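You operate a simulated robot arm through the tools that you are given. There is no shell and no other tool.

The job below is to be done with a simulated two-armed robot. You get a single attempt, and the scene is never put back.

TASK
Shut and latch the controller lid, then wipe its dust off with the blue rag.
Fine: put the rag back; press no key. What is to be rubbed or washed off counts as gone when no trace of it is left.

It is judged by the outcome, as a careful person would: the job done as asked, and still so three seconds after it is handed in. It fails if anything else is knocked over, pushed out of place, dropped, spilled or broken. A push-on lid holds only when it is set on centred and level and pressed home; a screw cap is set on level and turned clockwise until tight.

THE ROBOT
Two 7-joint arms with two-finger parallel grippers on one trunk, on a base that drives. Base frame: it is fixed to the floor where the robot stands at the start and does not move with it; the origin is under the middle of the robot, x ahead of it, y to its left, z up. Readings come in mm, rad, newtons and seconds.
The left shoulder is at the start at [50, 177, 1129], the right one opposite. With the tool pointing down near the work surface each hand reaches from about 100 to 500 mm from the robot's upright axis, wherever it stands, measured 20 degrees to its own side. Places, roughly: back key [3200, 2100, 1400]; blue latch [3000, 2200, 1400]; blue rag, white rag [2750, 3250, 750]; controller lid [3100, 2200, 1400]; down key [3200, 2100, 1300]; next key [3200, 2000, 1400]; ok key [3200, 2100, 1400]; up key [3200, 2100, 1400]. Payload 3.43 kg a hand.
Tool frame (each hand has its own): the origin (TCP) lies between the finger pads and is the grasp point; the fingertips stand 34 mm ahead of it; z points along the fingers, y is the line along which they close. Largest opening 128 mm; finger width 24, thickness 12; the body of the gripper, 48 by 130 mm, starts 96 mm behind the TCP.
Orientation is that of the tool frame in the base frame, as a unit quaternion [w, x, y, z]. With the fingers straight down and closing along the base's y, the tool's x points along the base's -x, its y along +y and its z along -z.

THE INTERFACE
- The arms move only by the tool send_rows. It takes "left_series", "right_series" or both (then of equal length, played together; a hand with none holds still); each is one flat list of numbers, 6 for each row, row after row: the shift along the base's x, y, z in units of 250 mm (1.0 is 250 mm), then the turn, a rotation vector about the base's x, y, z in units of 180 degrees (1.0 is 180 degrees). In form: [x, y, z, rx, ry, rz, x, y, z, rx, ry, rz, ...]. A call has 1 to 20 rows; each row is the pose to reach, as a shift and turn from the pose commanded when the call began. "left_grip" and "right_grip" are, for a hand that has rows, the gripper command, from -1 (shut) to 1 (fully open), values between in proportion, set as the call begins (left out, the last holds). A call with a number of a shift or a turn outside -1 to 1 is refused whole. Each row takes 0.2 s and may step no farther than 50 mm and 0.15 rad from the row before; otherwise, or with a gripper value out of range, the whole call is refused. Where a pose cannot be reached the arm comes as near as it can. A force on the tool above 60 N (or 10 N above the force at the start of the call, whichever is more), or a blocked arm, ends the call early, and 0.2 s more pass. Each finger travels about 108 mm/s and halts on what it meets, pressing with about 26 N; the grip force reading is that of the motor and also rises with nothing between the fingers. The clock runs only during rows and for 0.2 s after the last one: add rows that repeat a pose to give the fingers time. It gives the time, the measured TCP pose, the force on the tool (base axes), the opening and the grip force at its end, in the units of the frame above (readings bear some noise), with the torque about the TCP (base axes, N m) and any sound that the robot's microphone picked up.
- Cameras (640 x 400 px; columns grow to the right, rows downward): "scene" is now at [148.4, 10.4, 1296.9]; the picture's right is [0.12, -0.99, 0.00], its down [-0.44, -0.05, -0.89] and it looks along [0.89, 0.11, -0.45] (base axes); focal length 217 px, centre (320, 200). "left" rides on the left gripper at [76, 11, -160] in its tool frame; the picture's right is [-0.15, 0.99, 0.00], its down [-0.88, -0.13, -0.46] and it looks along [-0.45, -0.07, 0.89] (tool axes); focal length 234 px, centre (320, 200). "right" rides on the right gripper at [76, -11, -160] in its tool frame; the picture's right is [0.15, 0.99, 0.00], its down [-0.88, 0.13, -0.46] and it looks along [-0.45, 0.07, 0.89] (tool axes); focal length 234 px, centre (320, 200). There is no depth. A picture from a camera that has moved, and an enlarged one, comes with that camera's place and axes in the base frame and with its lens. The place of the scene camera against the robot may be out by one fixed shift of up to 18 mm in any direction.
- snapshot(camera): a new picture of that camera. The clock stands still meanwhile.
- move_column(by): slides the trunk up (or, below 0, down) by that many mm; the arms and the scene camera ride with it, the base frame stays. It gives what a move gives, with no picture.
- drive_base(legs): drives the robot by 1 to 6 legs, each [ahead, turn to the left] in mm and rad, along the robot's own axes; the way and the turn of a leg run together, so that a leg with both is an arc; at most 1500 mm and 3.142 rad a leg. The arms and the cameras ride along, it lands a little off, and it stops where it bumps. It gives what a move gives.
- pan_tilt(pan, tilt): turns the head with the scene camera to pan (to the left, within 1.396 rad either way) and tilt (down, from -0.506 to 1.204), counted from straight ahead of the robot. It gives what a move gives.
- zoom(camera, box): a new picture of the part [left, top, right, bottom] of that camera's present view, enlarged. The clock stands still meanwhile.
- hand_in(): hands the job in; it is judged then, once.

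Nothing tells you exact positions but the pictures and the camera data. Unless the task says otherwise, let go and move clear before handing in.

The tools are called after "Emit:" by a JSON object that holds its "method" and its "body". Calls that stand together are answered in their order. send_rows: Moves the arms, as the interface text tells. Its arguments: {"type":"object","properties":{"left_series":{"type":"array"},"left_grip":{"type":"number"},"right_series":{"type":"array"},"right_grip":{"type":"number"}},"required":[]} The other tools are called the same way: move_column (by) slides the trunk up or down; drive_base (legs) drives the base; pan_tilt (pan, tilt) turns the head that bears the scene camera; snapshot (camera) takes a picture; zoom (camera, box) takes an enlarged picture of a part of a camera's view; hand_in () hands the job in.

At the start:

```text
clock: 0.0
left_tcp_pos: [400.2, 183.1, 1221.5]
left_orientation: [-0.001, 0.0, 1.0, 0.0]
left_wrist_force: [-0.1, 0.1, -0.6]
left_ft_torque: [0.02, -0.02, -0.02]
left_finger_gap: 127.8
left_finger_force: 0.1
right_tcp_pos: [413.3, -150.3, 1207.2]
right_orientation: [0.001, 0.0, 1.0, 0.0]
right_wrist_force: [0.0, -1.0, -0.1]
right_ft_torque: [0.02, 0.03, 0.03]
right_finger_gap: 128.0
right_finger_force: 0.0
trunk travel left (down, up): [-300.0, 101.0]
robot x, y, heading: [0.2, 2.0, -0.002]
head pan, tilt: [0.12, 0.464]
```

scene: 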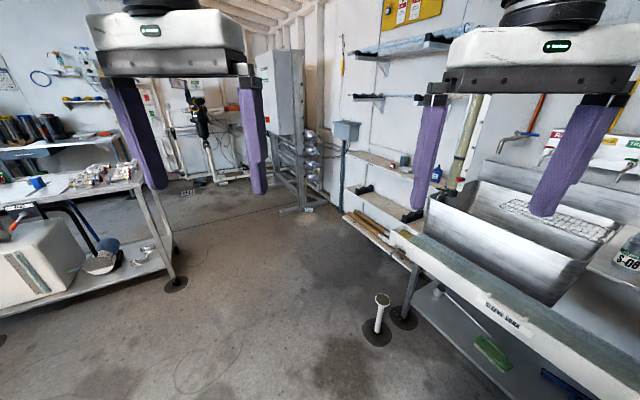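
right: 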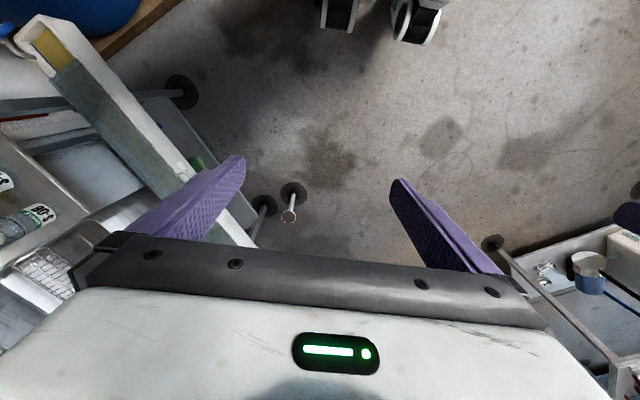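
left: 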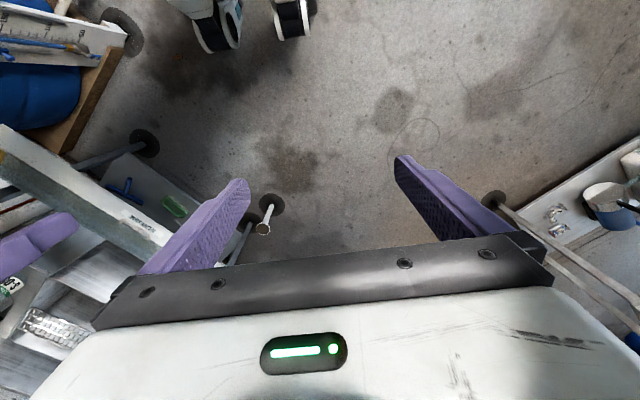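

I see a workshop with benches on both sides; the controller should be far ahead to the left (about [3100, 2200, 1400]) and the rags near [2750, 3250, 750]. I'll look around first before driving.

Emit:
{"method": "pan_tilt", "body": {"pan": 0.6, "tilt": 0.2}}

Emit:
{"method": "snapshot", "body": {"camera": "scene"}}

```text
clock: 0.9
left_tcp_pos: [399.8, 184.8, 1221.4]
left_orientation: [0.0, 0.0, 1.0, 0.0]
left_wrist_force: [0.1, 0.3, 0.2]
left_ft_torque: [0.02, -0.02, -0.02]
left_finger_gap: 128.0
left_finger_force: 0.1
right_tcp_pos: [413.1, -149.6, 1206.4]
right_orientation: [-0.001, 0.001, 1.0, 0.001]
right_wrist_force: [0.3, -0.6, -0.9]
right_ft_torque: [0.03, -0.03, 0.05]
right_finger_gap: 128.0
right_finger_force: 0.1
trunk travel left (down, up): [-300.0, 101.0]
robot x, y, heading: [0.3, -2.6, 0.002]
head pan, tilt: [0.6, 0.201]
```

```text
taken
camera scene: at [134.3, 51.9, 1321.4], right [0.56, -0.83, 0.0], down [-0.16, -0.11, -0.98], along [0.81, 0.55, -0.2], focal length 217 px, centre (320, 200)
```

scene: 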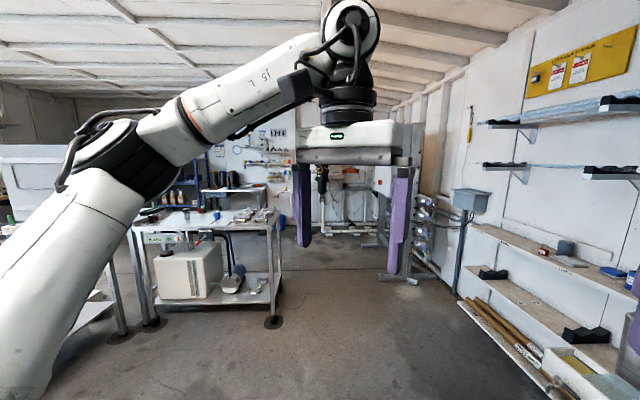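

Emit:
{"method": "zoom", "body": {"camera": "scene", "box": [120, 110, 320, 235]}}

Emit:
{"method": "zoom", "body": {"camera": "scene", "box": [290, 150, 490, 275]}}

```text
3.20 times, centred on (220, 172) of scene
camera zoom: at [134.3, 51.9, 1321.4], right [0.56, -0.83, 0.0], down [-0.16, -0.11, -0.98], along [0.81, 0.55, -0.2], focal length 695 px, centre (640, 288)
```

zoom: 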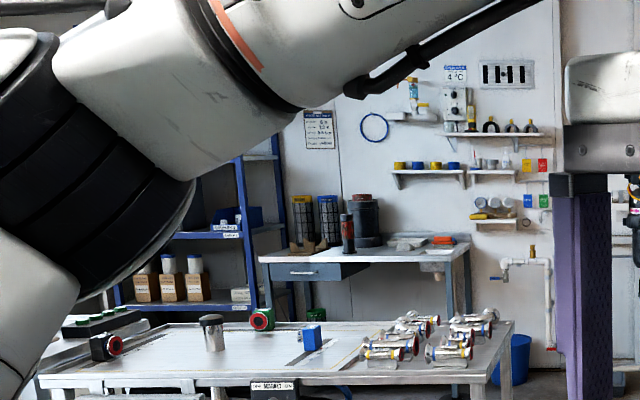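

```text
3.20 times, centred on (390, 212) of scene
camera zoom: at [134.3, 51.9, 1321.4], right [0.56, -0.83, 0.0], down [-0.16, -0.11, -0.98], along [0.81, 0.55, -0.2], focal length 695 px, centre (96, 160)
```

zoom: 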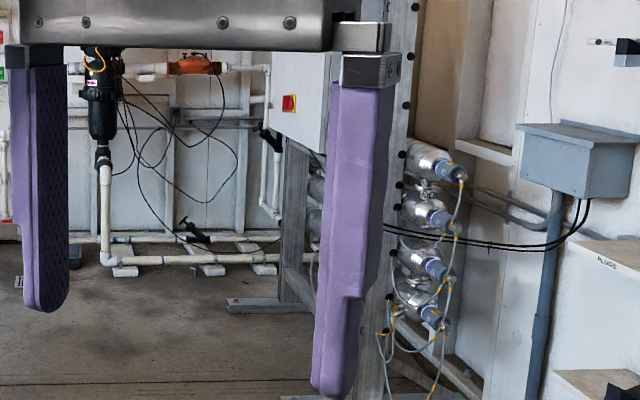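

The controller should be straight along heading ~0.6 rad, hidden behind the gripper; the rags seem to be on the back bench. I'll turn and drive part of the way, keeping clear of the near table's corner.

Emit:
{"method": "drive_base", "body": {"legs": [[0, 0.45], [1100, 0], [0, 0.15]]}}

Emit:
{"method": "pan_tilt", "body": {"pan": 0.0, "tilt": 0.2}}

Emit:
{"method": "snapshot", "body": {"camera": "scene"}}

```text
clock: 8.5
left_tcp_pos: [1214.8, 854.1, 1222.5]
left_orientation: [0.0, -0.295, 0.956, -0.001]
left_wrist_force: [-0.2, -0.6, 0.3]
left_ft_torque: [0.01, 0.01, 0.0]
left_finger_gap: 128.0
left_finger_force: 0.0
right_tcp_pos: [1415.5, 586.3, 1205.5]
right_orientation: [0.0, -0.295, 0.956, 0.0]
right_wrist_force: [0.2, -0.5, 0.2]
right_ft_torque: [-0.05, 0.01, 0.01]
right_finger_gap: 127.9
right_finger_force: 0.0
trunk travel left (down, up): [-300.0, 101.0]
robot x, y, heading: [986.3, 476.3, 0.595]
head pan, tilt: [0.6, 0.201]
```

```text
clock: 9.5
left_tcp_pos: [1213.5, 853.9, 1221.9]
left_orientation: [-0.002, -0.295, 0.956, 0.001]
left_wrist_force: [0.8, -0.3, 0.1]
left_ft_torque: [0.0, 0.02, -0.02]
left_finger_gap: 128.1
left_finger_force: 0.1
right_tcp_pos: [1414.5, 584.8, 1206.9]
right_orientation: [0.0, -0.295, 0.956, 0.0]
right_wrist_force: [-0.1, 0.6, 0.0]
right_ft_torque: [0.0, 0.03, 0.02]
right_finger_gap: 127.9
right_finger_force: 0.0
trunk travel left (down, up): [-300.0, 101.0]
robot x, y, heading: [987.0, 474.9, 0.597]
head pan, tilt: [0.0, 0.201]
```

```text
taken
camera scene: at [1110.8, 566.9, 1321.4], right [0.56, -0.83, 0.0], down [-0.16, -0.11, -0.98], along [0.81, 0.55, -0.2], focal length 217 px, centre (320, 200)
```

scene: 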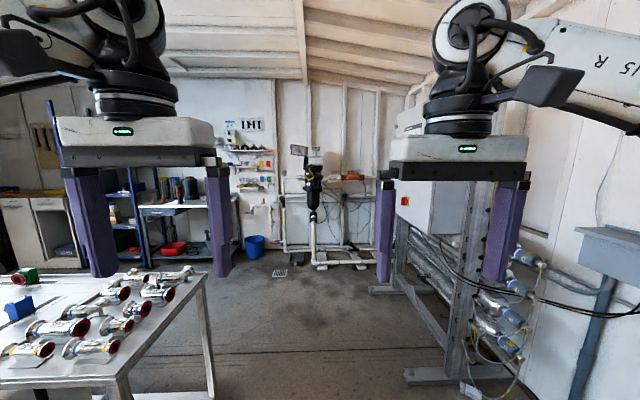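

Emit:
{"method": "zoom", "body": {"camera": "scene", "box": [230, 110, 390, 210]}}

Emit:
{"method": "zoom", "body": {"camera": "scene", "box": [100, 110, 300, 235]}}

Emit:
{"method": "zoom", "body": {"camera": "scene", "box": [290, 130, 350, 168]}}

```text
4.00 times, centred on (310, 160) of scene
camera zoom: at [1110.8, 566.9, 1321.4], right [0.56, -0.83, 0.0], down [-0.16, -0.11, -0.98], along [0.81, 0.55, -0.2], focal length 868 px, centre (360, 360)
```

zoom: 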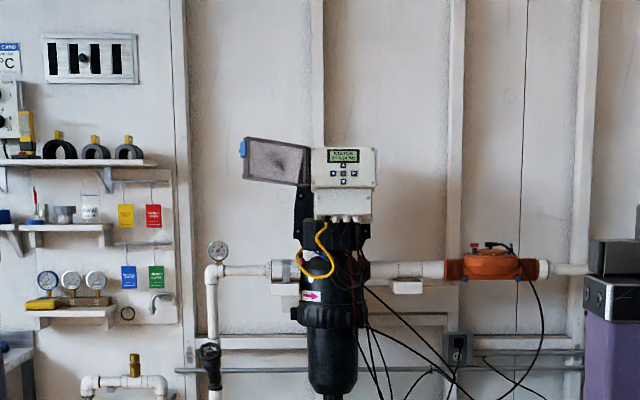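

```text
3.20 times, centred on (200, 172) of scene
camera zoom: at [1110.8, 566.9, 1321.4], right [0.56, -0.83, 0.0], down [-0.16, -0.11, -0.98], along [0.81, 0.55, -0.2], focal length 695 px, centre (704, 288)
```

zoom: 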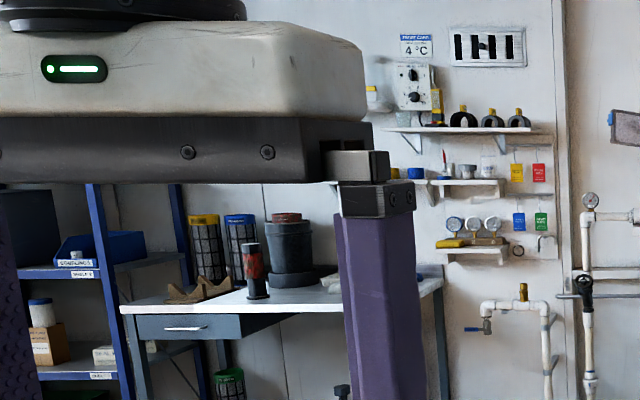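

```text
10.53 times, centred on (320, 149) of scene
camera zoom: at [1110.8, 566.9, 1321.4], right [0.56, -0.83, 0.0], down [-0.16, -0.11, -0.98], along [0.81, 0.55, -0.2], focal length 2285 px, centre (320, 737)
```

zoom: 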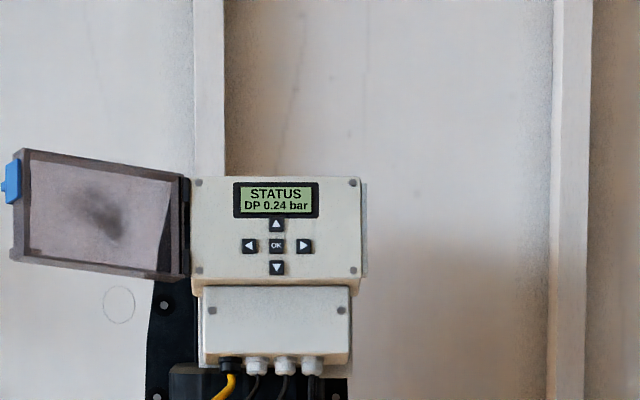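

The controller is on the pipe stand ahead: a box with keys, with a smoked lid hinged on its left and swung open to the left, a blue latch on its free edge. I'll drive nearer between the table and the cabinet frame, and look again.

Emit:
{"method": "drive_base", "body": {"legs": [[0, 0.08], [1400, 0], [0, -0.08]]}}

Emit:
{"method": "snapshot", "body": {"camera": "scene"}}

```text
clock: 17.4
left_tcp_pos: [2310.3, 1730.1, 1222.3]
left_orientation: [0.0, -0.293, 0.956, 0.0]
left_wrist_force: [-0.2, -0.5, -0.1]
left_ft_torque: [0.04, 0.05, 0.01]
left_finger_gap: 127.9
left_finger_force: 0.2
right_tcp_pos: [2508.7, 1460.0, 1207.1]
right_orientation: [0.0, -0.292, 0.956, 0.001]
right_wrist_force: [0.4, 0.4, 0.1]
right_ft_torque: [0.01, 0.01, -0.01]
right_finger_gap: 127.9
right_finger_force: 0.1
trunk travel left (down, up): [-300.0, 101.0]
robot x, y, heading: [2083.0, 1349.3, 0.594]
head pan, tilt: [0.0, 0.201]
```

```text
taken
camera scene: at [2204.3, 1443.1, 1321.4], right [0.56, -0.83, 0.0], down [-0.17, -0.11, -0.98], along [0.81, 0.55, -0.2], focal length 217 px, centre (320, 200)
```

scene: 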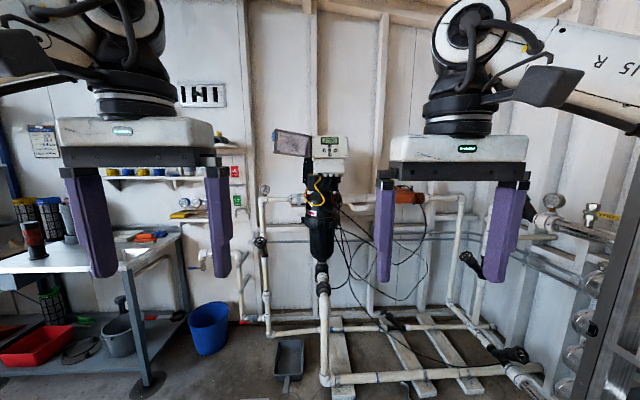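

Emit:
{"method": "zoom", "body": {"camera": "scene", "box": [260, 120, 360, 183]}}

Emit:
{"method": "zoom", "body": {"camera": "scene", "box": [80, 200, 220, 288]}}

Emit:
{"method": "zoom", "body": {"camera": "scene", "box": [220, 160, 460, 310]}}

```text
6.35 times, centred on (310, 152) of scene
camera zoom: at [2204.3, 1443.1, 1321.4], right [0.56, -0.83, 0.0], down [-0.17, -0.11, -0.98], along [0.81, 0.55, -0.2], focal length 1378 px, centre (384, 508)
```

zoom: 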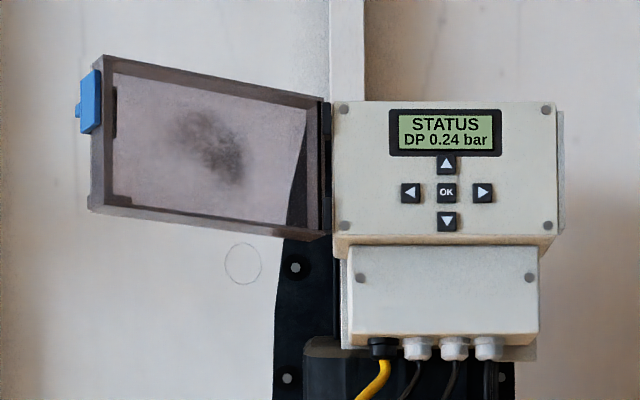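

```text
4.55 times, centred on (150, 244) of scene
camera zoom: at [2204.3, 1443.1, 1321.4], right [0.56, -0.83, 0.0], down [-0.17, -0.11, -0.98], along [0.81, 0.55, -0.2], focal length 987 px, centre (1093, 0)
```

zoom: 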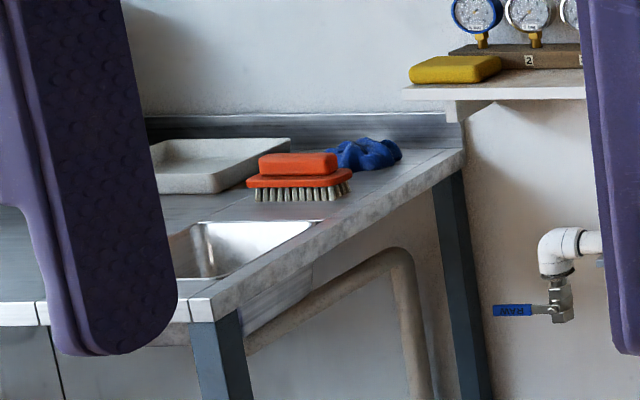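

```text
2.67 times, centred on (340, 235) of scene
camera zoom: at [2204.3, 1443.1, 1321.4], right [0.56, -0.83, 0.0], down [-0.17, -0.11, -0.98], along [0.81, 0.55, -0.2], focal length 579 px, centre (267, 107)
```

zoom: 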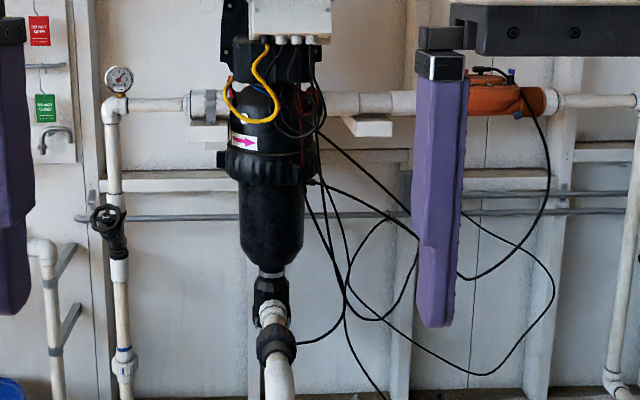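

The lid is swung open about 150° to the left, with its inner side facing me; the blue latch is on its free edge. The blue rag lies at the back right corner of the sink bench behind the brush. I'll drive closer to the controller and look in detail.

Emit:
{"method": "drive_base", "body": {"legs": [[0, -0.1], [450, 0], [0, 0.1]]}}

Emit:
{"method": "pan_tilt", "body": {"pan": 0.0, "tilt": 0.1}}

Emit:
{"method": "snapshot", "body": {"camera": "scene"}}

Emit:
{"method": "snapshot", "body": {"camera": "left"}}

Emit:
{"method": "snapshot", "body": {"camera": "right"}}

```text
clock: 21.2
left_tcp_pos: [2704.5, 1941.5, 1221.6]
left_orientation: [0.0, -0.292, 0.956, -0.001]
left_wrist_force: [-0.7, -0.2, 0.7]
left_ft_torque: [-0.01, 0.0, -0.01]
left_finger_gap: 128.1
left_finger_force: 0.1
right_tcp_pos: [2901.8, 1671.5, 1206.5]
right_orientation: [0.0, -0.291, 0.957, 0.0]
right_wrist_force: [-1.6, 0.3, 0.2]
right_ft_torque: [0.0, -0.01, -0.01]
right_finger_gap: 127.8
right_finger_force: 0.1
trunk travel left (down, up): [-300.0, 101.0]
robot x, y, heading: [2478.1, 1564.2, 0.592]
head pan, tilt: [0.0, 0.201]
```

```text
clock: 21.9
left_tcp_pos: [2703.3, 1940.9, 1221.8]
left_orientation: [0.0, -0.291, 0.957, 0.0]
left_wrist_force: [-0.5, 0.1, -0.5]
left_ft_torque: [-0.02, -0.02, 0.01]
left_finger_gap: 127.9
left_finger_force: 0.2
right_tcp_pos: [2902.8, 1671.8, 1206.5]
right_orientation: [0.0, -0.29, 0.957, 0.001]
right_wrist_force: [-0.6, -0.5, -0.6]
right_ft_torque: [0.01, -0.01, -0.02]
right_finger_gap: 128.0
right_finger_force: 0.1
trunk travel left (down, up): [-300.0, 101.0]
robot x, y, heading: [2474.5, 1564.2, 0.589]
head pan, tilt: [0.0, 0.099]
```

```text
taken
camera scene: at [2597.2, 1653.8, 1330.8], right [0.56, -0.83, 0.0], down [-0.08, -0.06, -0.99], along [0.83, 0.55, -0.1], focal length 217 px, centre (320, 200)
```

scene: 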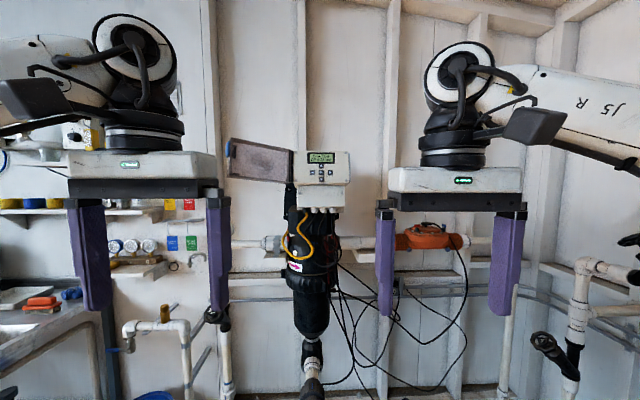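

```text
taken
camera left: at [2634.2, 1907.0, 1382.3], right [-0.43, 0.9, 0.0], down [0.8, 0.38, 0.46], along [0.41, 0.2, -0.89], focal length 234 px, centre (320, 200)
```

left: 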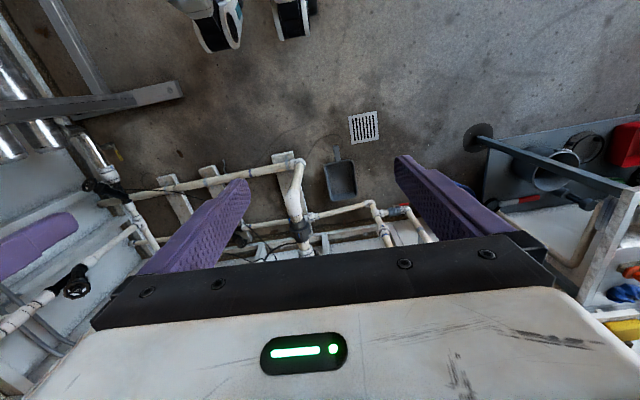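

```text
taken
camera right: at [2845.0, 1618.5, 1365.4], right [-0.67, 0.74, 0.0], down [0.66, 0.6, 0.46], along [0.34, 0.31, -0.89], focal length 234 px, centre (320, 200)
```

right: 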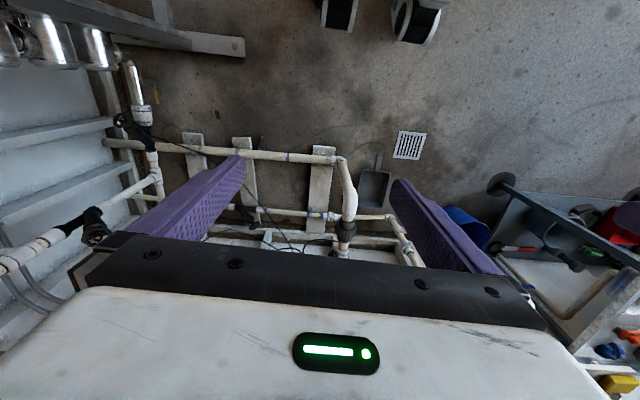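

Emit:
{"method": "zoom", "body": {"camera": "scene", "box": [220, 130, 360, 218]}}

Emit:
{"method": "zoom", "body": {"camera": "scene", "box": [222, 130, 302, 180]}}

Emit:
{"method": "zoom", "body": {"camera": "scene", "box": [0, 230, 200, 355]}}

```text
4.55 times, centred on (290, 174) of scene
camera zoom: at [2597.2, 1653.8, 1330.8], right [0.56, -0.83, 0.0], down [-0.08, -0.06, -0.99], along [0.83, 0.55, -0.1], focal length 987 px, centre (456, 318)
```

zoom: 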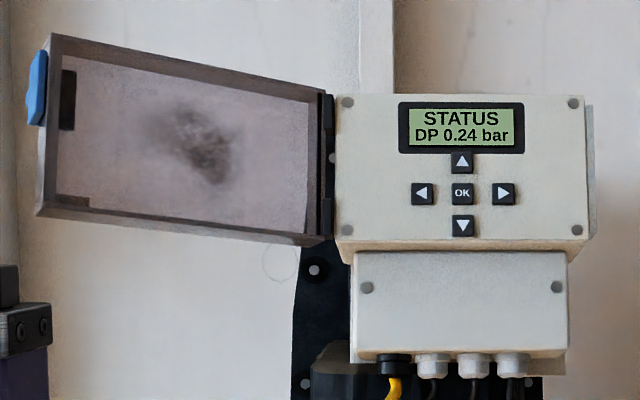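

```text
8.00 times, centred on (262, 155) of scene
camera zoom: at [2597.2, 1653.8, 1330.8], right [0.56, -0.83, 0.0], down [-0.08, -0.06, -0.99], along [0.83, 0.55, -0.1], focal length 1736 px, centre (784, 560)
```

zoom: 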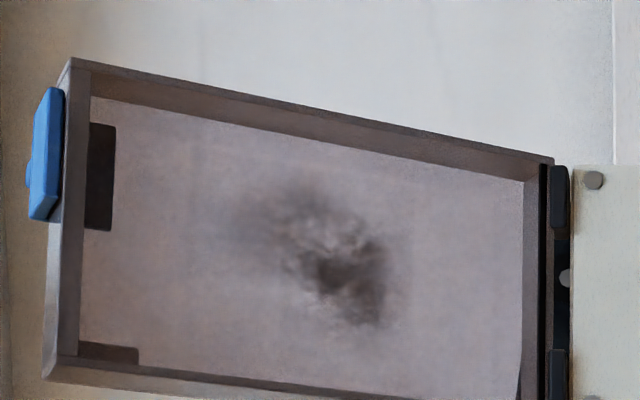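

```text
3.20 times, centred on (100, 292) of scene
camera zoom: at [2597.2, 1653.8, 1330.8], right [0.56, -0.83, 0.0], down [-0.08, -0.06, -0.99], along [0.83, 0.55, -0.1], focal length 695 px, centre (1024, -96)
```

zoom: 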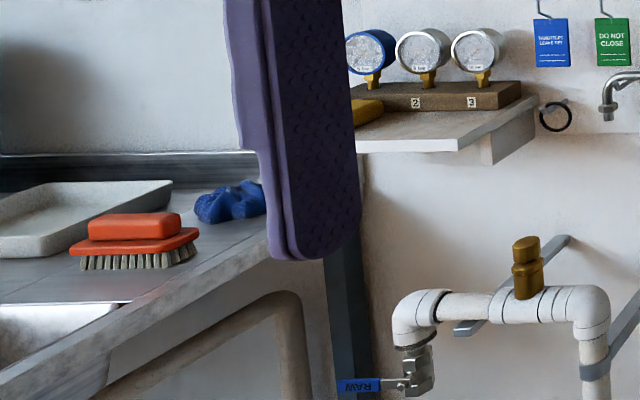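

The lid is ~200 mm wide and ~118 mm high, about 0.93 m ahead of the robot axis with z 1315–1455, the box face tilted slightly upward. I'll raise the trunk and turn the left hand to point forward, fingers closed, well clear of everything.

Emit:
{"method": "move_column", "body": {"by": 100}}

Emit:
{"method": "send_rows", "body": {"left_series": [-0.0292, 0.0435, 0.02, 0.0232, -0.0346, 0, -0.0583, 0.0869, 0.04, 0.0464, -0.0692, 0, -0.0875, 0.1304, 0.06, 0.0696, -0.1038, 0, -0.1167, 0.1739, 0.08, 0.0928, -0.1384, 0, -0.1458, 0.2173, 0.1, 0.116, -0.173, 0, -0.175, 0.2608, 0.12, 0.1393, -0.2077, 0, -0.2042, 0.3043, 0.14, 0.1625, -0.2423, 0, -0.2333, 0.3477, 0.16, 0.1857, -0.2769, 0, -0.2625, 0.3912, 0.18, 0.2089, -0.3115, 0, -0.2917, 0.4347, 0.2, 0.2321, -0.3461, 0, -0.3208, 0.4781, 0.22, 0.2553, -0.3807, 0, -0.35, 0.5216, 0.24, 0.2785, -0.4153, 0], "left_grip": -1}}

Emit:
{"method": "snapshot", "body": {"camera": "scene"}}

Emit:
{"method": "snapshot", "body": {"camera": "left"}}

```text
clock: 23.2
left_tcp_pos: [2704.2, 1940.9, 1322.2]
left_orientation: [0.0, -0.292, 0.956, 0.0]
left_wrist_force: [-0.3, 0.1, -0.3]
left_ft_torque: [-0.03, 0.0, -0.02]
left_finger_gap: 127.9
left_finger_force: 0.1
right_tcp_pos: [2902.6, 1670.9, 1306.5]
right_orientation: [0.0, -0.291, 0.957, -0.001]
right_wrist_force: [-0.3, 0.0, 0.5]
right_ft_torque: [0.0, -0.02, -0.03]
right_finger_gap: 128.0
right_finger_force: 0.1
trunk travel left (down, up): [-400.0, 1.0]
robot x, y, heading: [2473.5, 1564.3, 0.59]
head pan, tilt: [0.0, 0.099]
```

```text
clock: 25.8
left_tcp_pos: [2618.7, 2078.5, 1390.6]
left_orientation: [0.677, -0.205, 0.677, 0.205]
left_wrist_force: [0.3, -0.6, 0.5]
left_ft_torque: [-0.04, 0.01, -0.04]
left_finger_gap: 0.0
left_finger_force: 25.8
left hand out of reach, approached as far as the arm can: row 12
right_tcp_pos: [2902.6, 1670.2, 1306.0]
right_orientation: [0.0, -0.292, 0.957, 0.001]
right_wrist_force: [-0.4, -0.3, 1.0]
right_ft_torque: [0.02, -0.01, -0.02]
right_finger_gap: 128.1
right_finger_force: 0.1
trunk travel left (down, up): [-400.0, 1.0]
robot x, y, heading: [2473.1, 1563.6, 0.594]
head pan, tilt: [0.0, 0.099]
```

```text
taken
camera scene: at [2596.8, 1653.9, 1430.9], right [0.56, -0.83, 0.0], down [-0.08, -0.06, -1.0], along [0.83, 0.55, -0.1], focal length 217 px, centre (320, 200)
```

scene: 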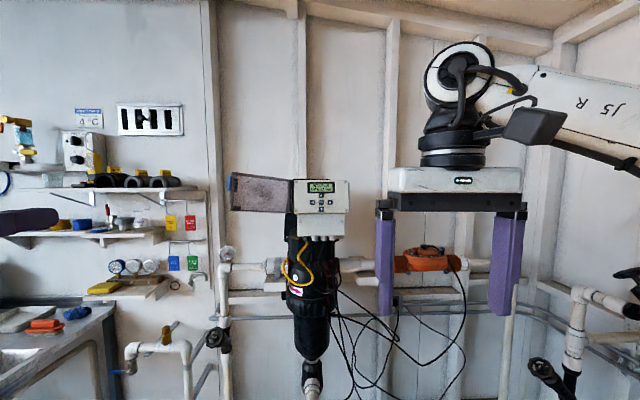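

```text
taken
camera left: at [2478.3, 1998.8, 1314.9], right [-0.55, 0.82, 0.15], down [-0.31, -0.36, 0.88], along [0.78, 0.44, 0.45], focal length 234 px, centre (320, 200)
```

left: 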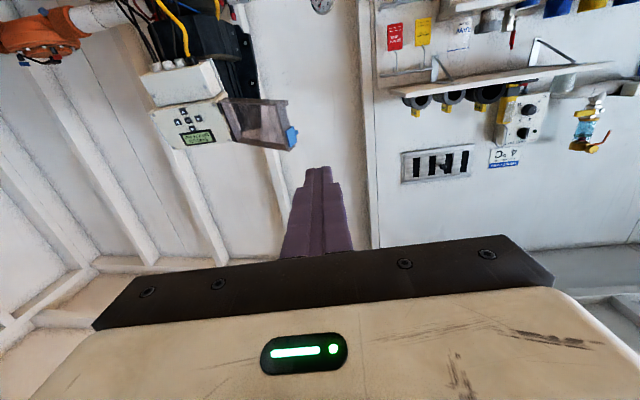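

Emit:
{"method": "zoom", "body": {"camera": "left", "box": [130, 50, 330, 175]}}

Emit:
{"method": "zoom", "body": {"camera": "scene", "box": [215, 160, 375, 260]}}

```text
3.20 times, centred on (230, 112) of left
camera zoom: at [2478.3, 1998.8, 1314.9], right [-0.55, 0.82, 0.15], down [-0.31, -0.36, 0.88], along [0.78, 0.44, 0.45], focal length 749 px, centre (608, 480)
```

zoom: 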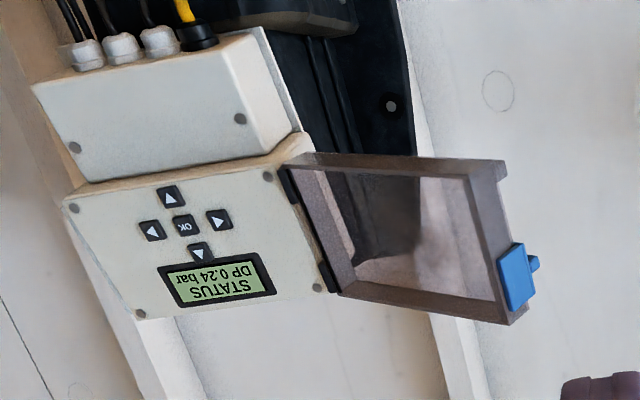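

```text
4.00 times, centred on (295, 210) of scene
camera zoom: at [2596.8, 1653.9, 1430.9], right [0.56, -0.83, 0.0], down [-0.08, -0.06, -1.0], along [0.83, 0.55, -0.1], focal length 868 px, centre (420, 160)
```

zoom: 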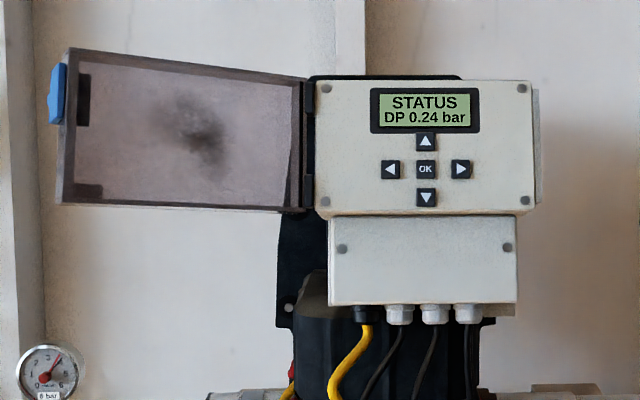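

Both views agree: the hinge axis is ~890 mm ahead, 105 mm left, the lid's free end is ~800 mm ahead, 270 mm left, z 1338–1450. I'll move the right hand out to the right, then drive 270 mm closer and look again.

Emit:
{"method": "send_rows", "body": {"right_series": [0.063, -0.094, 0, 0, 0, 0, 0.127, -0.188, 0, 0, 0, 0, 0.19, -0.282, 0, 0, 0, 0, 0.253, -0.376, 0, 0, 0, 0, 0.317, -0.47, 0, 0, 0, 0, 0.38, -0.564, 0, 0, 0, 0], "right_grip": -1}}

Emit:
{"method": "drive_base", "body": {"legs": [[270, 0]]}}

Emit:
{"method": "snapshot", "body": {"camera": "scene"}}

Emit:
{"method": "snapshot", "body": {"camera": "left"}}

Emit:
{"method": "snapshot", "body": {"camera": "right"}}

```text
clock: 27.2
left_tcp_pos: [2617.4, 2078.5, 1390.9]
left_orientation: [0.676, -0.207, 0.677, 0.206]
left_wrist_force: [-0.2, 0.4, 0.6]
left_ft_torque: [0.03, -0.02, -0.01]
left_finger_gap: 0.2
left_finger_force: 26.1
right_tcp_pos: [2998.4, 1528.4, 1307.5]
right_orientation: [0.001, -0.291, 0.957, 0.0]
right_wrist_force: [0.0, 0.1, 0.0]
right_ft_torque: [0.01, -0.02, -0.04]
right_finger_gap: 0.0
right_finger_force: 26.0
trunk travel left (down, up): [-400.0, 1.0]
robot x, y, heading: [2474.9, 1565.0, 0.59]
head pan, tilt: [0.0, 0.099]
```

```text
clock: 29.1
left_tcp_pos: [2842.7, 2228.8, 1390.3]
left_orientation: [0.676, -0.205, 0.678, 0.203]
left_wrist_force: [1.3, 0.6, 0.6]
left_ft_torque: [0.02, 0.0, 0.02]
left_finger_gap: 0.0
left_finger_force: 25.9
right_tcp_pos: [3220.1, 1679.6, 1307.6]
right_orientation: [0.0, -0.291, 0.957, 0.0]
right_wrist_force: [-0.3, 0.1, 0.2]
right_ft_torque: [-0.01, 0.03, -0.03]
right_finger_gap: 0.0
right_finger_force: 26.4
trunk travel left (down, up): [-400.0, 1.0]
robot x, y, heading: [2699.9, 1712.7, 0.591]
head pan, tilt: [0.0, 0.099]
```

```text
taken
camera scene: at [2820.8, 1803.9, 1430.7], right [0.56, -0.83, 0.0], down [-0.08, -0.06, -0.99], along [0.83, 0.55, -0.1], focal length 217 px, centre (320, 200)
```

scene: 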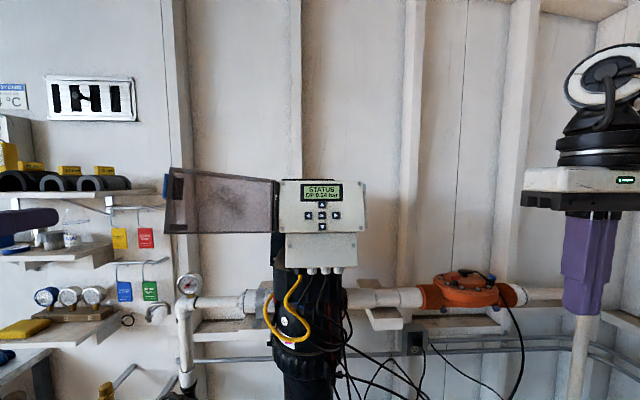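

```text
taken
camera left: at [2702.3, 2148.7, 1314.9], right [-0.55, 0.82, 0.15], down [-0.31, -0.36, 0.88], along [0.78, 0.44, 0.45], focal length 234 px, centre (320, 200)
```

left: 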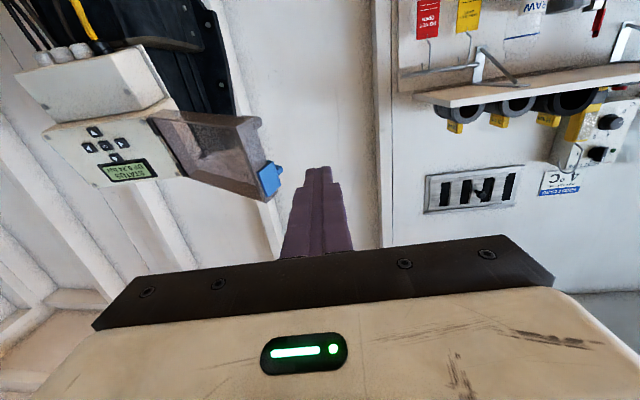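

```text
taken
camera right: at [3163.2, 1627.9, 1465.8], right [-0.67, 0.74, 0.0], down [0.66, 0.6, 0.46], along [0.34, 0.31, -0.89], focal length 234 px, centre (320, 200)
```

right: 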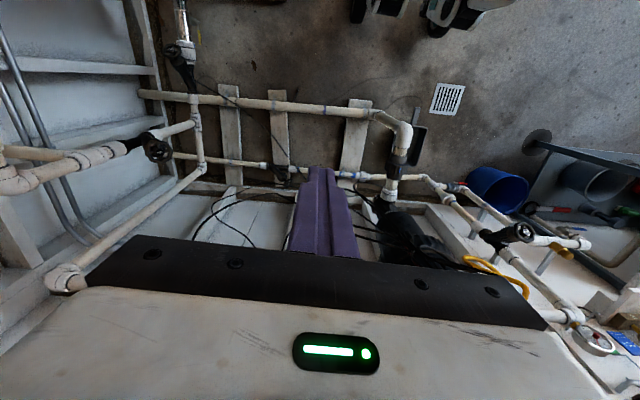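

Emit:
{"method": "zoom", "body": {"camera": "left", "box": [10, 20, 330, 220]}}

Emit:
{"method": "zoom", "body": {"camera": "scene", "box": [150, 150, 390, 300]}}

Emit:
{"method": "zoom", "body": {"camera": "left", "box": [140, 90, 300, 190]}}

```text
2.00 times, centred on (170, 120) of left
camera zoom: at [2702.3, 2148.7, 1314.9], right [-0.55, 0.82, 0.15], down [-0.31, -0.36, 0.88], along [0.78, 0.44, 0.45], focal length 468 px, centre (620, 360)
```

zoom: 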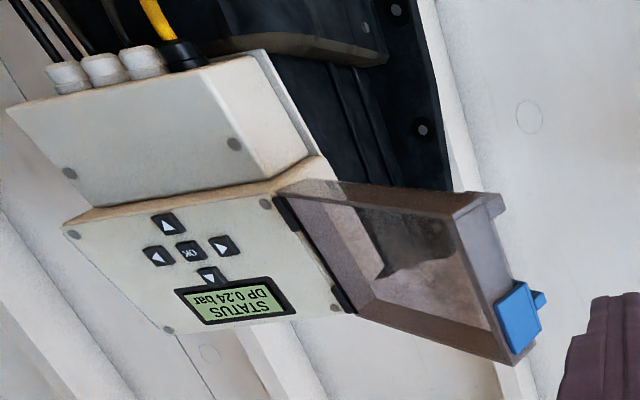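

```text
2.67 times, centred on (270, 225) of scene
camera zoom: at [2820.8, 1803.9, 1430.7], right [0.56, -0.83, 0.0], down [-0.08, -0.06, -0.99], along [0.83, 0.55, -0.1], focal length 579 px, centre (453, 133)
```

zoom: 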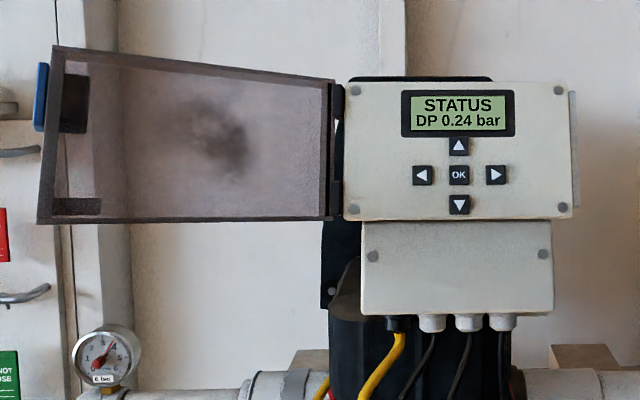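

```text
4.00 times, centred on (220, 140) of left
camera zoom: at [2702.3, 2148.7, 1314.9], right [-0.55, 0.82, 0.15], down [-0.31, -0.36, 0.88], along [0.78, 0.44, 0.45], focal length 937 px, centre (720, 440)
```

zoom: 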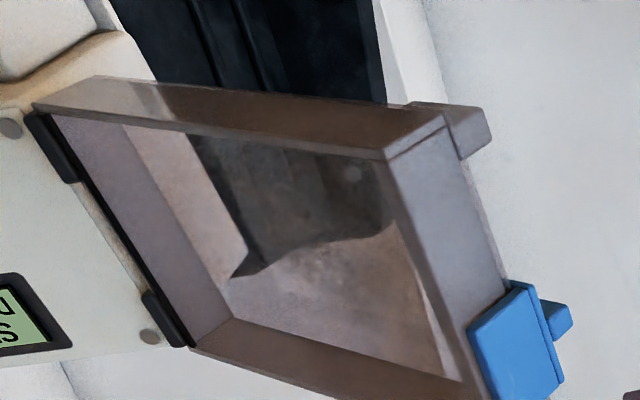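

The lid's free edge is now ~515 mm ahead, 266 mm left (z 1344–1450); the latch sits in its upper half and a small lift tab at its lower outer corner. I'll bring the closed left fingers forward beside the free edge, just left of it.

Emit:
{"method": "send_rows", "body": {"left_series": [0.081, 0.035, -0.0127, 0, 0, 0, 0.162, 0.07, -0.0253, 0, 0, 0, 0.243, 0.105, -0.038, 0, 0, 0, 0.323, 0.14, -0.0507, 0, 0, 0, 0.404, 0.175, -0.0633, 0, 0, 0, 0.485, 0.21, -0.076, 0, 0, 0]}}

Emit:
{"method": "snapshot", "body": {"camera": "left"}}

Emit:
{"method": "snapshot", "body": {"camera": "scene"}}

```text
clock: 30.5
left_tcp_pos: [2964.4, 2281.3, 1370.2]
left_orientation: [0.676, -0.206, 0.677, 0.205]
left_wrist_force: [-0.2, 0.8, -0.5]
left_ft_torque: [0.01, 0.0, 0.01]
left_finger_gap: 0.0
left_finger_force: 26.1
right_tcp_pos: [3220.1, 1680.5, 1307.0]
right_orientation: [-0.001, -0.291, 0.957, 0.0]
right_wrist_force: [-0.4, 0.5, -0.4]
right_ft_torque: [-0.01, -0.01, -0.01]
right_finger_gap: 0.0
right_finger_force: 26.4
trunk travel left (down, up): [-400.0, 1.0]
robot x, y, heading: [2697.6, 1713.5, 0.591]
head pan, tilt: [0.0, 0.099]
```

```text
taken
camera left: at [2823.9, 2201.3, 1296.0], right [-0.55, 0.82, 0.15], down [-0.3, -0.36, 0.88], along [0.78, 0.44, 0.45], focal length 234 px, centre (320, 200)
```

left: 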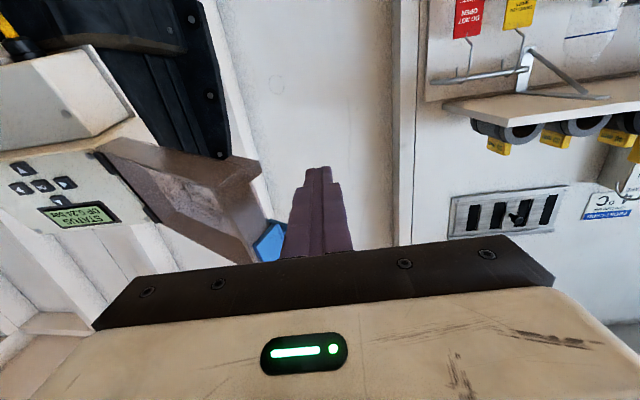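

```text
taken
camera scene: at [2820.8, 1803.7, 1430.7], right [0.56, -0.83, 0.0], down [-0.08, -0.06, -0.99], along [0.83, 0.55, -0.1], focal length 217 px, centre (320, 200)
```

scene: 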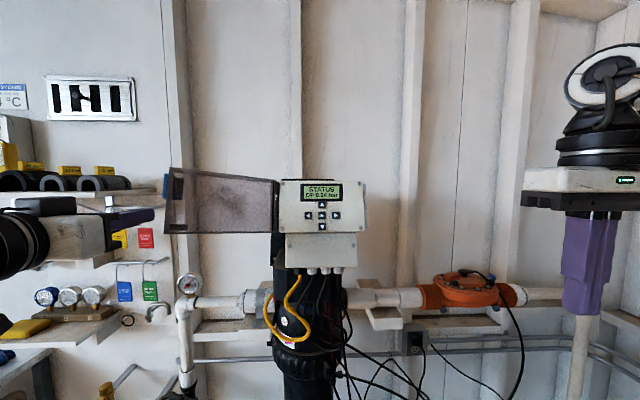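

Emit:
{"method": "zoom", "body": {"camera": "scene", "box": [90, 150, 218, 230]}}

Emit:
{"method": "zoom", "body": {"camera": "left", "box": [200, 130, 360, 270]}}

```text
5.00 times, centred on (154, 190) of scene
camera zoom: at [2820.8, 1803.7, 1430.7], right [0.56, -0.83, 0.0], down [-0.08, -0.06, -0.99], along [0.83, 0.55, -0.1], focal length 1085 px, centre (1150, 250)
```

zoom: 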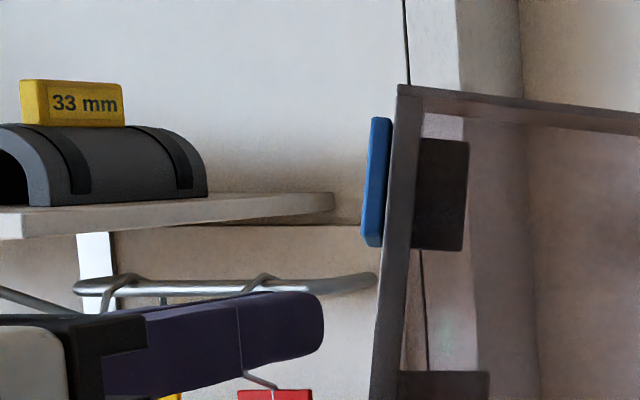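

```text
2.86 times, centred on (280, 200) of left
camera zoom: at [2823.9, 2201.3, 1296.0], right [-0.55, 0.82, 0.15], down [-0.3, -0.36, 0.88], along [0.78, 0.44, 0.45], focal length 669 px, centre (434, 200)
```

zoom: 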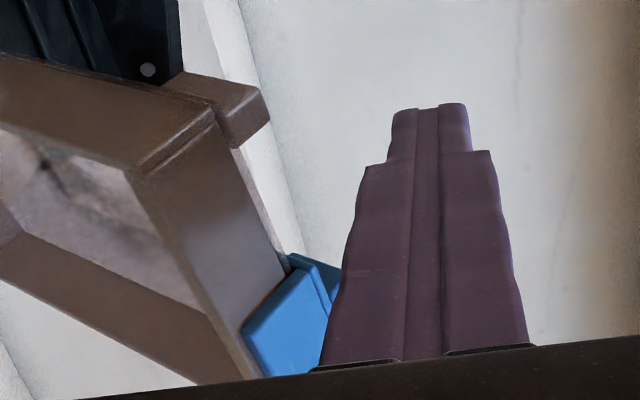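

The closed fingers are beside the lid's free edge at the level between the latch and the lower tab. Now I sweep right to push the lid to about 110°, then check.

Emit:
{"method": "send_rows", "body": {"left_series": [0.0379, -0.0565, 0, 0, 0, 0, 0.0736, -0.1096, 0.004, 0, 0, 0, 0.067, -0.1862, 0.02, 0, 0, 0, 0.0563, -0.2705, 0.04, 0, 0, 0, 0.0676, -0.3448, 0.048, 0, 0, 0, 0.0756, -0.4214, 0.06, 0, 0, 0, 0.0891, -0.499, 0.068, 0, 0, 0]}}

Emit:
{"method": "snapshot", "body": {"camera": "left"}}

Emit:
{"method": "snapshot", "body": {"camera": "scene"}}

```text
clock: 31.8
left_tcp_pos: [2964.1, 2210.0, 1383.5]
left_orientation: [0.667, -0.226, 0.674, 0.221]
left_wrist_force: [-37.7, 12.1, -9.7]
left_ft_torque: [0.13, 0.59, 0.1]
left_finger_gap: 0.1
left_finger_force: 26.2
right_tcp_pos: [3215.3, 1681.5, 1308.7]
right_orientation: [0.002, -0.292, 0.956, -0.001]
right_wrist_force: [0.6, 0.1, -1.4]
right_ft_torque: [-0.01, 0.01, 0.0]
right_finger_gap: 0.0
right_finger_force: 26.0
trunk travel left (down, up): [-400.0, 1.0]
robot x, y, heading: [2695.1, 1717.8, 0.598]
head pan, tilt: [0.0, 0.099]
stopped in row 6 (left hand): the force on the tool passed its limit at 66 N (the readings are from after the stop); the commanded pose is now the measured one
```

```text
taken
camera left: at [2828.3, 2120.2, 1309.0], right [-0.59, 0.79, 0.14], down [-0.28, -0.37, 0.89], along [0.76, 0.48, 0.44], focal length 234 px, centre (320, 200)
```

left: 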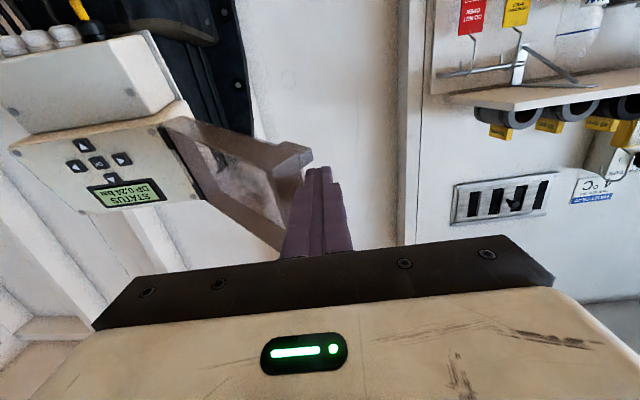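

```text
taken
camera scene: at [2813.3, 1806.5, 1431.1], right [0.56, -0.83, 0.0], down [-0.08, -0.06, -1.0], along [0.82, 0.56, -0.1], focal length 217 px, centre (320, 200)
```

scene: 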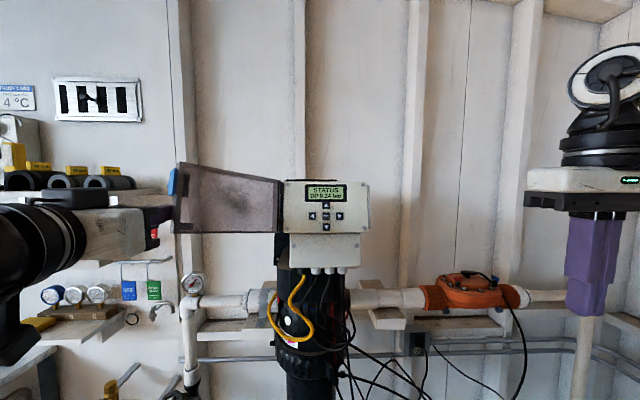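

The lid turned to about 130° but the finger slid and friction built up to the limit. I'll now follow the arc of the lid's corner (towards me and right) so that it doesn't drag.

Emit:
{"method": "send_rows", "body": {"left_series": [-0.0095, -0.053, 0.002, 0, 0, -0.0014, -0.0189, -0.106, 0.004, 0, 0, -0.0028, -0.021, -0.1527, 0.006, 0, 0, -0.0042, -0.0231, -0.1995, 0.008, 0, 0, -0.0056, -0.0196, -0.2467, 0.01, 0, 0, -0.007, -0.0161, -0.294, 0.012, 0, 0, -0.0084, -0.0051, -0.3466, 0.016, 0, 0, -0.0098, 0.0059, -0.3993, 0.02, 0, 0, -0.0112]}}

Emit:
{"method": "snapshot", "body": {"camera": "left"}}

Emit:
{"method": "snapshot", "body": {"camera": "scene"}}

```text
clock: 33.6
left_tcp_pos: [2970.6, 2100.0, 1396.1]
left_orientation: [0.683, -0.206, 0.671, 0.203]
left_wrist_force: [-2.3, 3.6, 35.6]
left_ft_torque: [0.03, -0.06, 0.45]
left_finger_gap: 0.2
left_finger_force: 26.0
right_tcp_pos: [3218.3, 1679.0, 1308.8]
right_orientation: [0.002, -0.292, 0.957, 0.0]
right_wrist_force: [-0.1, -0.2, -0.1]
right_ft_torque: [-0.01, 0.0, -0.03]
right_finger_gap: 0.0
right_finger_force: 25.6
trunk travel left (down, up): [-400.0, 1.0]
robot x, y, heading: [2697.6, 1717.5, 0.596]
head pan, tilt: [0.0, 0.099]
```

```text
taken
camera left: at [2832.6, 2019.4, 1317.7], right [-0.55, 0.82, 0.14], down [-0.32, -0.36, 0.88], along [0.77, 0.44, 0.46], focal length 234 px, centre (320, 200)
```

left: 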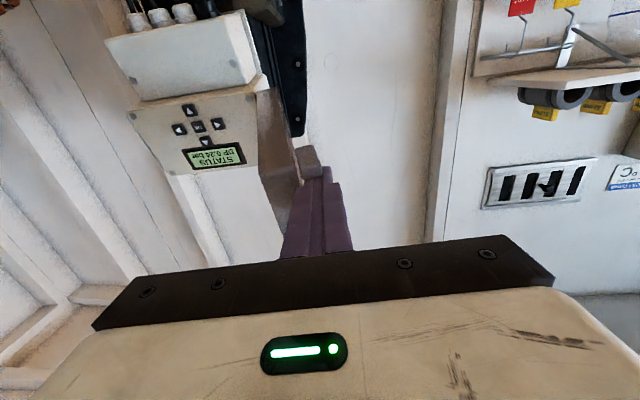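

```text
taken
camera scene: at [2816.9, 1802.4, 1431.3], right [0.56, -0.83, 0.0], down [-0.08, -0.05, -1.0], along [0.82, 0.56, -0.1], focal length 217 px, centre (320, 200)
```

scene: 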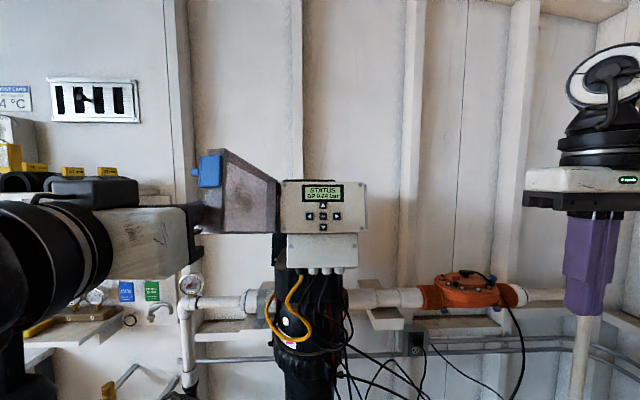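

The lid is now at about 100° (standing out toward me). I continue pushing it right past 90°, yawing the hand so that the wrist stays clear of the head.

Emit:
{"method": "send_rows", "body": {"left_series": [0.0278, -0.0343, 0.03, 0, 0, -0.0223, 0.0551, -0.0656, 0.03, 0, 0, -0.0446, 0.093, -0.1207, 0.03, 0, 0, -0.07, 0.1308, -0.1734, 0.03, 0, 0, -0.0955, 0.1848, -0.218, 0.03, 0, 0, -0.1178, 0.2399, -0.2591, 0.026, 0, 0, -0.14, 0.3082, -0.2942, 0.018, 0, 0, -0.159, 0.3748, -0.3246, 0.01, 0, 0, -0.159]}}

Emit:
{"method": "snapshot", "body": {"camera": "left"}}

Emit:
{"method": "snapshot", "body": {"camera": "scene"}}

```text
clock: 35.4
left_tcp_pos: [3070.2, 2017.6, 1389.2]
left_orientation: [0.703, -0.028, 0.71, 0.029]
left_wrist_force: [0.7, -0.5, 0.8]
left_ft_torque: [0.01, -0.05, -0.02]
left_finger_gap: 0.6
left_finger_force: 26.1
right_tcp_pos: [3220.7, 1679.7, 1307.0]
right_orientation: [0.001, -0.292, 0.956, 0.002]
right_wrist_force: [-0.5, 0.3, 0.7]
right_ft_torque: [0.01, 0.03, -0.02]
right_finger_gap: 0.2
right_finger_force: 26.1
trunk travel left (down, up): [-400.0, 1.0]
robot x, y, heading: [2697.9, 1714.8, 0.595]
head pan, tilt: [0.0, 0.099]
```

```text
taken
camera left: at [2908.2, 2015.5, 1316.4], right [-0.08, 0.99, 0.15], down [-0.44, -0.17, 0.88], along [0.9, 0.01, 0.44], focal length 234 px, centre (320, 200)
```

left: 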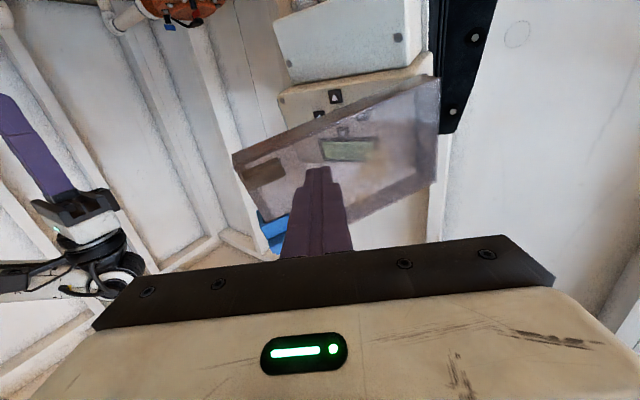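

```text
taken
camera scene: at [2819.6, 1803.8, 1430.7], right [0.56, -0.83, 0.0], down [-0.08, -0.06, -0.99], along [0.82, 0.56, -0.1], focal length 217 px, centre (320, 200)
```

scene: 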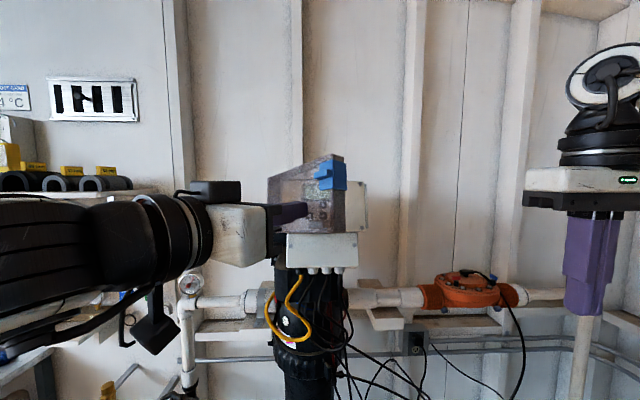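

The lid is at ~45° and moving freely with negligible force. I continue pushing it to nearly closed.

Emit:
{"method": "send_rows", "body": {"left_series": [0.041, -0.011, -0.008, 0, 0, 0, 0.082, -0.022, -0.016, 0, 0, 0, 0.123, -0.033, -0.02, 0, 0, 0, 0.175, -0.032, -0.03, 0, 0, 0, 0.224, -0.033, -0.04, 0, 0, 0, 0.271, -0.03, -0.048, 0, 0, 0, 0.327, -0.036, -0.056, 0, 0, 0, 0.373, -0.039, -0.06, 0, 0, 0]}}

Emit:
{"method": "snapshot", "body": {"camera": "left"}}

Emit:
{"method": "snapshot", "body": {"camera": "scene"}}

```text
clock: 37.2
left_tcp_pos: [3161.8, 2009.6, 1375.4]
left_orientation: [0.703, -0.029, 0.71, 0.029]
left_wrist_force: [0.5, 0.4, 0.3]
left_ft_torque: [0.05, 0.0, -0.01]
left_finger_gap: 0.0
left_finger_force: 26.2
right_tcp_pos: [3218.6, 1679.6, 1307.0]
right_orientation: [0.0, -0.291, 0.957, 0.001]
right_wrist_force: [0.4, 0.6, -0.8]
right_ft_torque: [0.02, 0.03, 0.01]
right_finger_gap: 0.1
right_finger_force: 26.3
trunk travel left (down, up): [-400.0, 1.0]
robot x, y, heading: [2697.4, 1708.9, 0.594]
head pan, tilt: [0.0, 0.099]
```

```text
taken
camera left: at [3000.9, 2006.7, 1301.3], right [-0.08, 0.99, 0.15], down [-0.44, -0.17, 0.88], along [0.9, 0.01, 0.44], focal length 234 px, centre (320, 200)
```

left: 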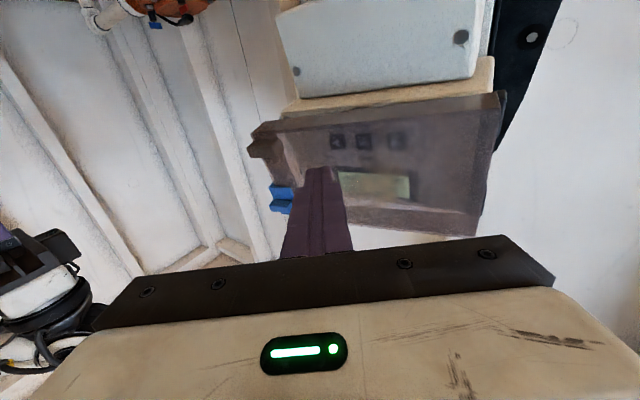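

```text
taken
camera scene: at [2819.3, 1804.2, 1430.8], right [0.56, -0.83, 0.0], down [-0.08, -0.06, -0.99], along [0.82, 0.56, -0.1], focal length 217 px, centre (320, 200)
```

scene: 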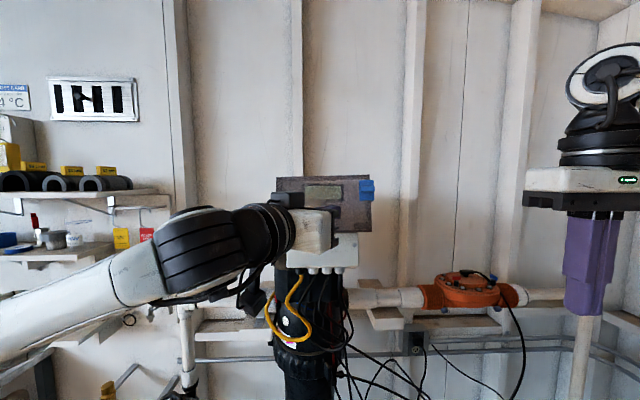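

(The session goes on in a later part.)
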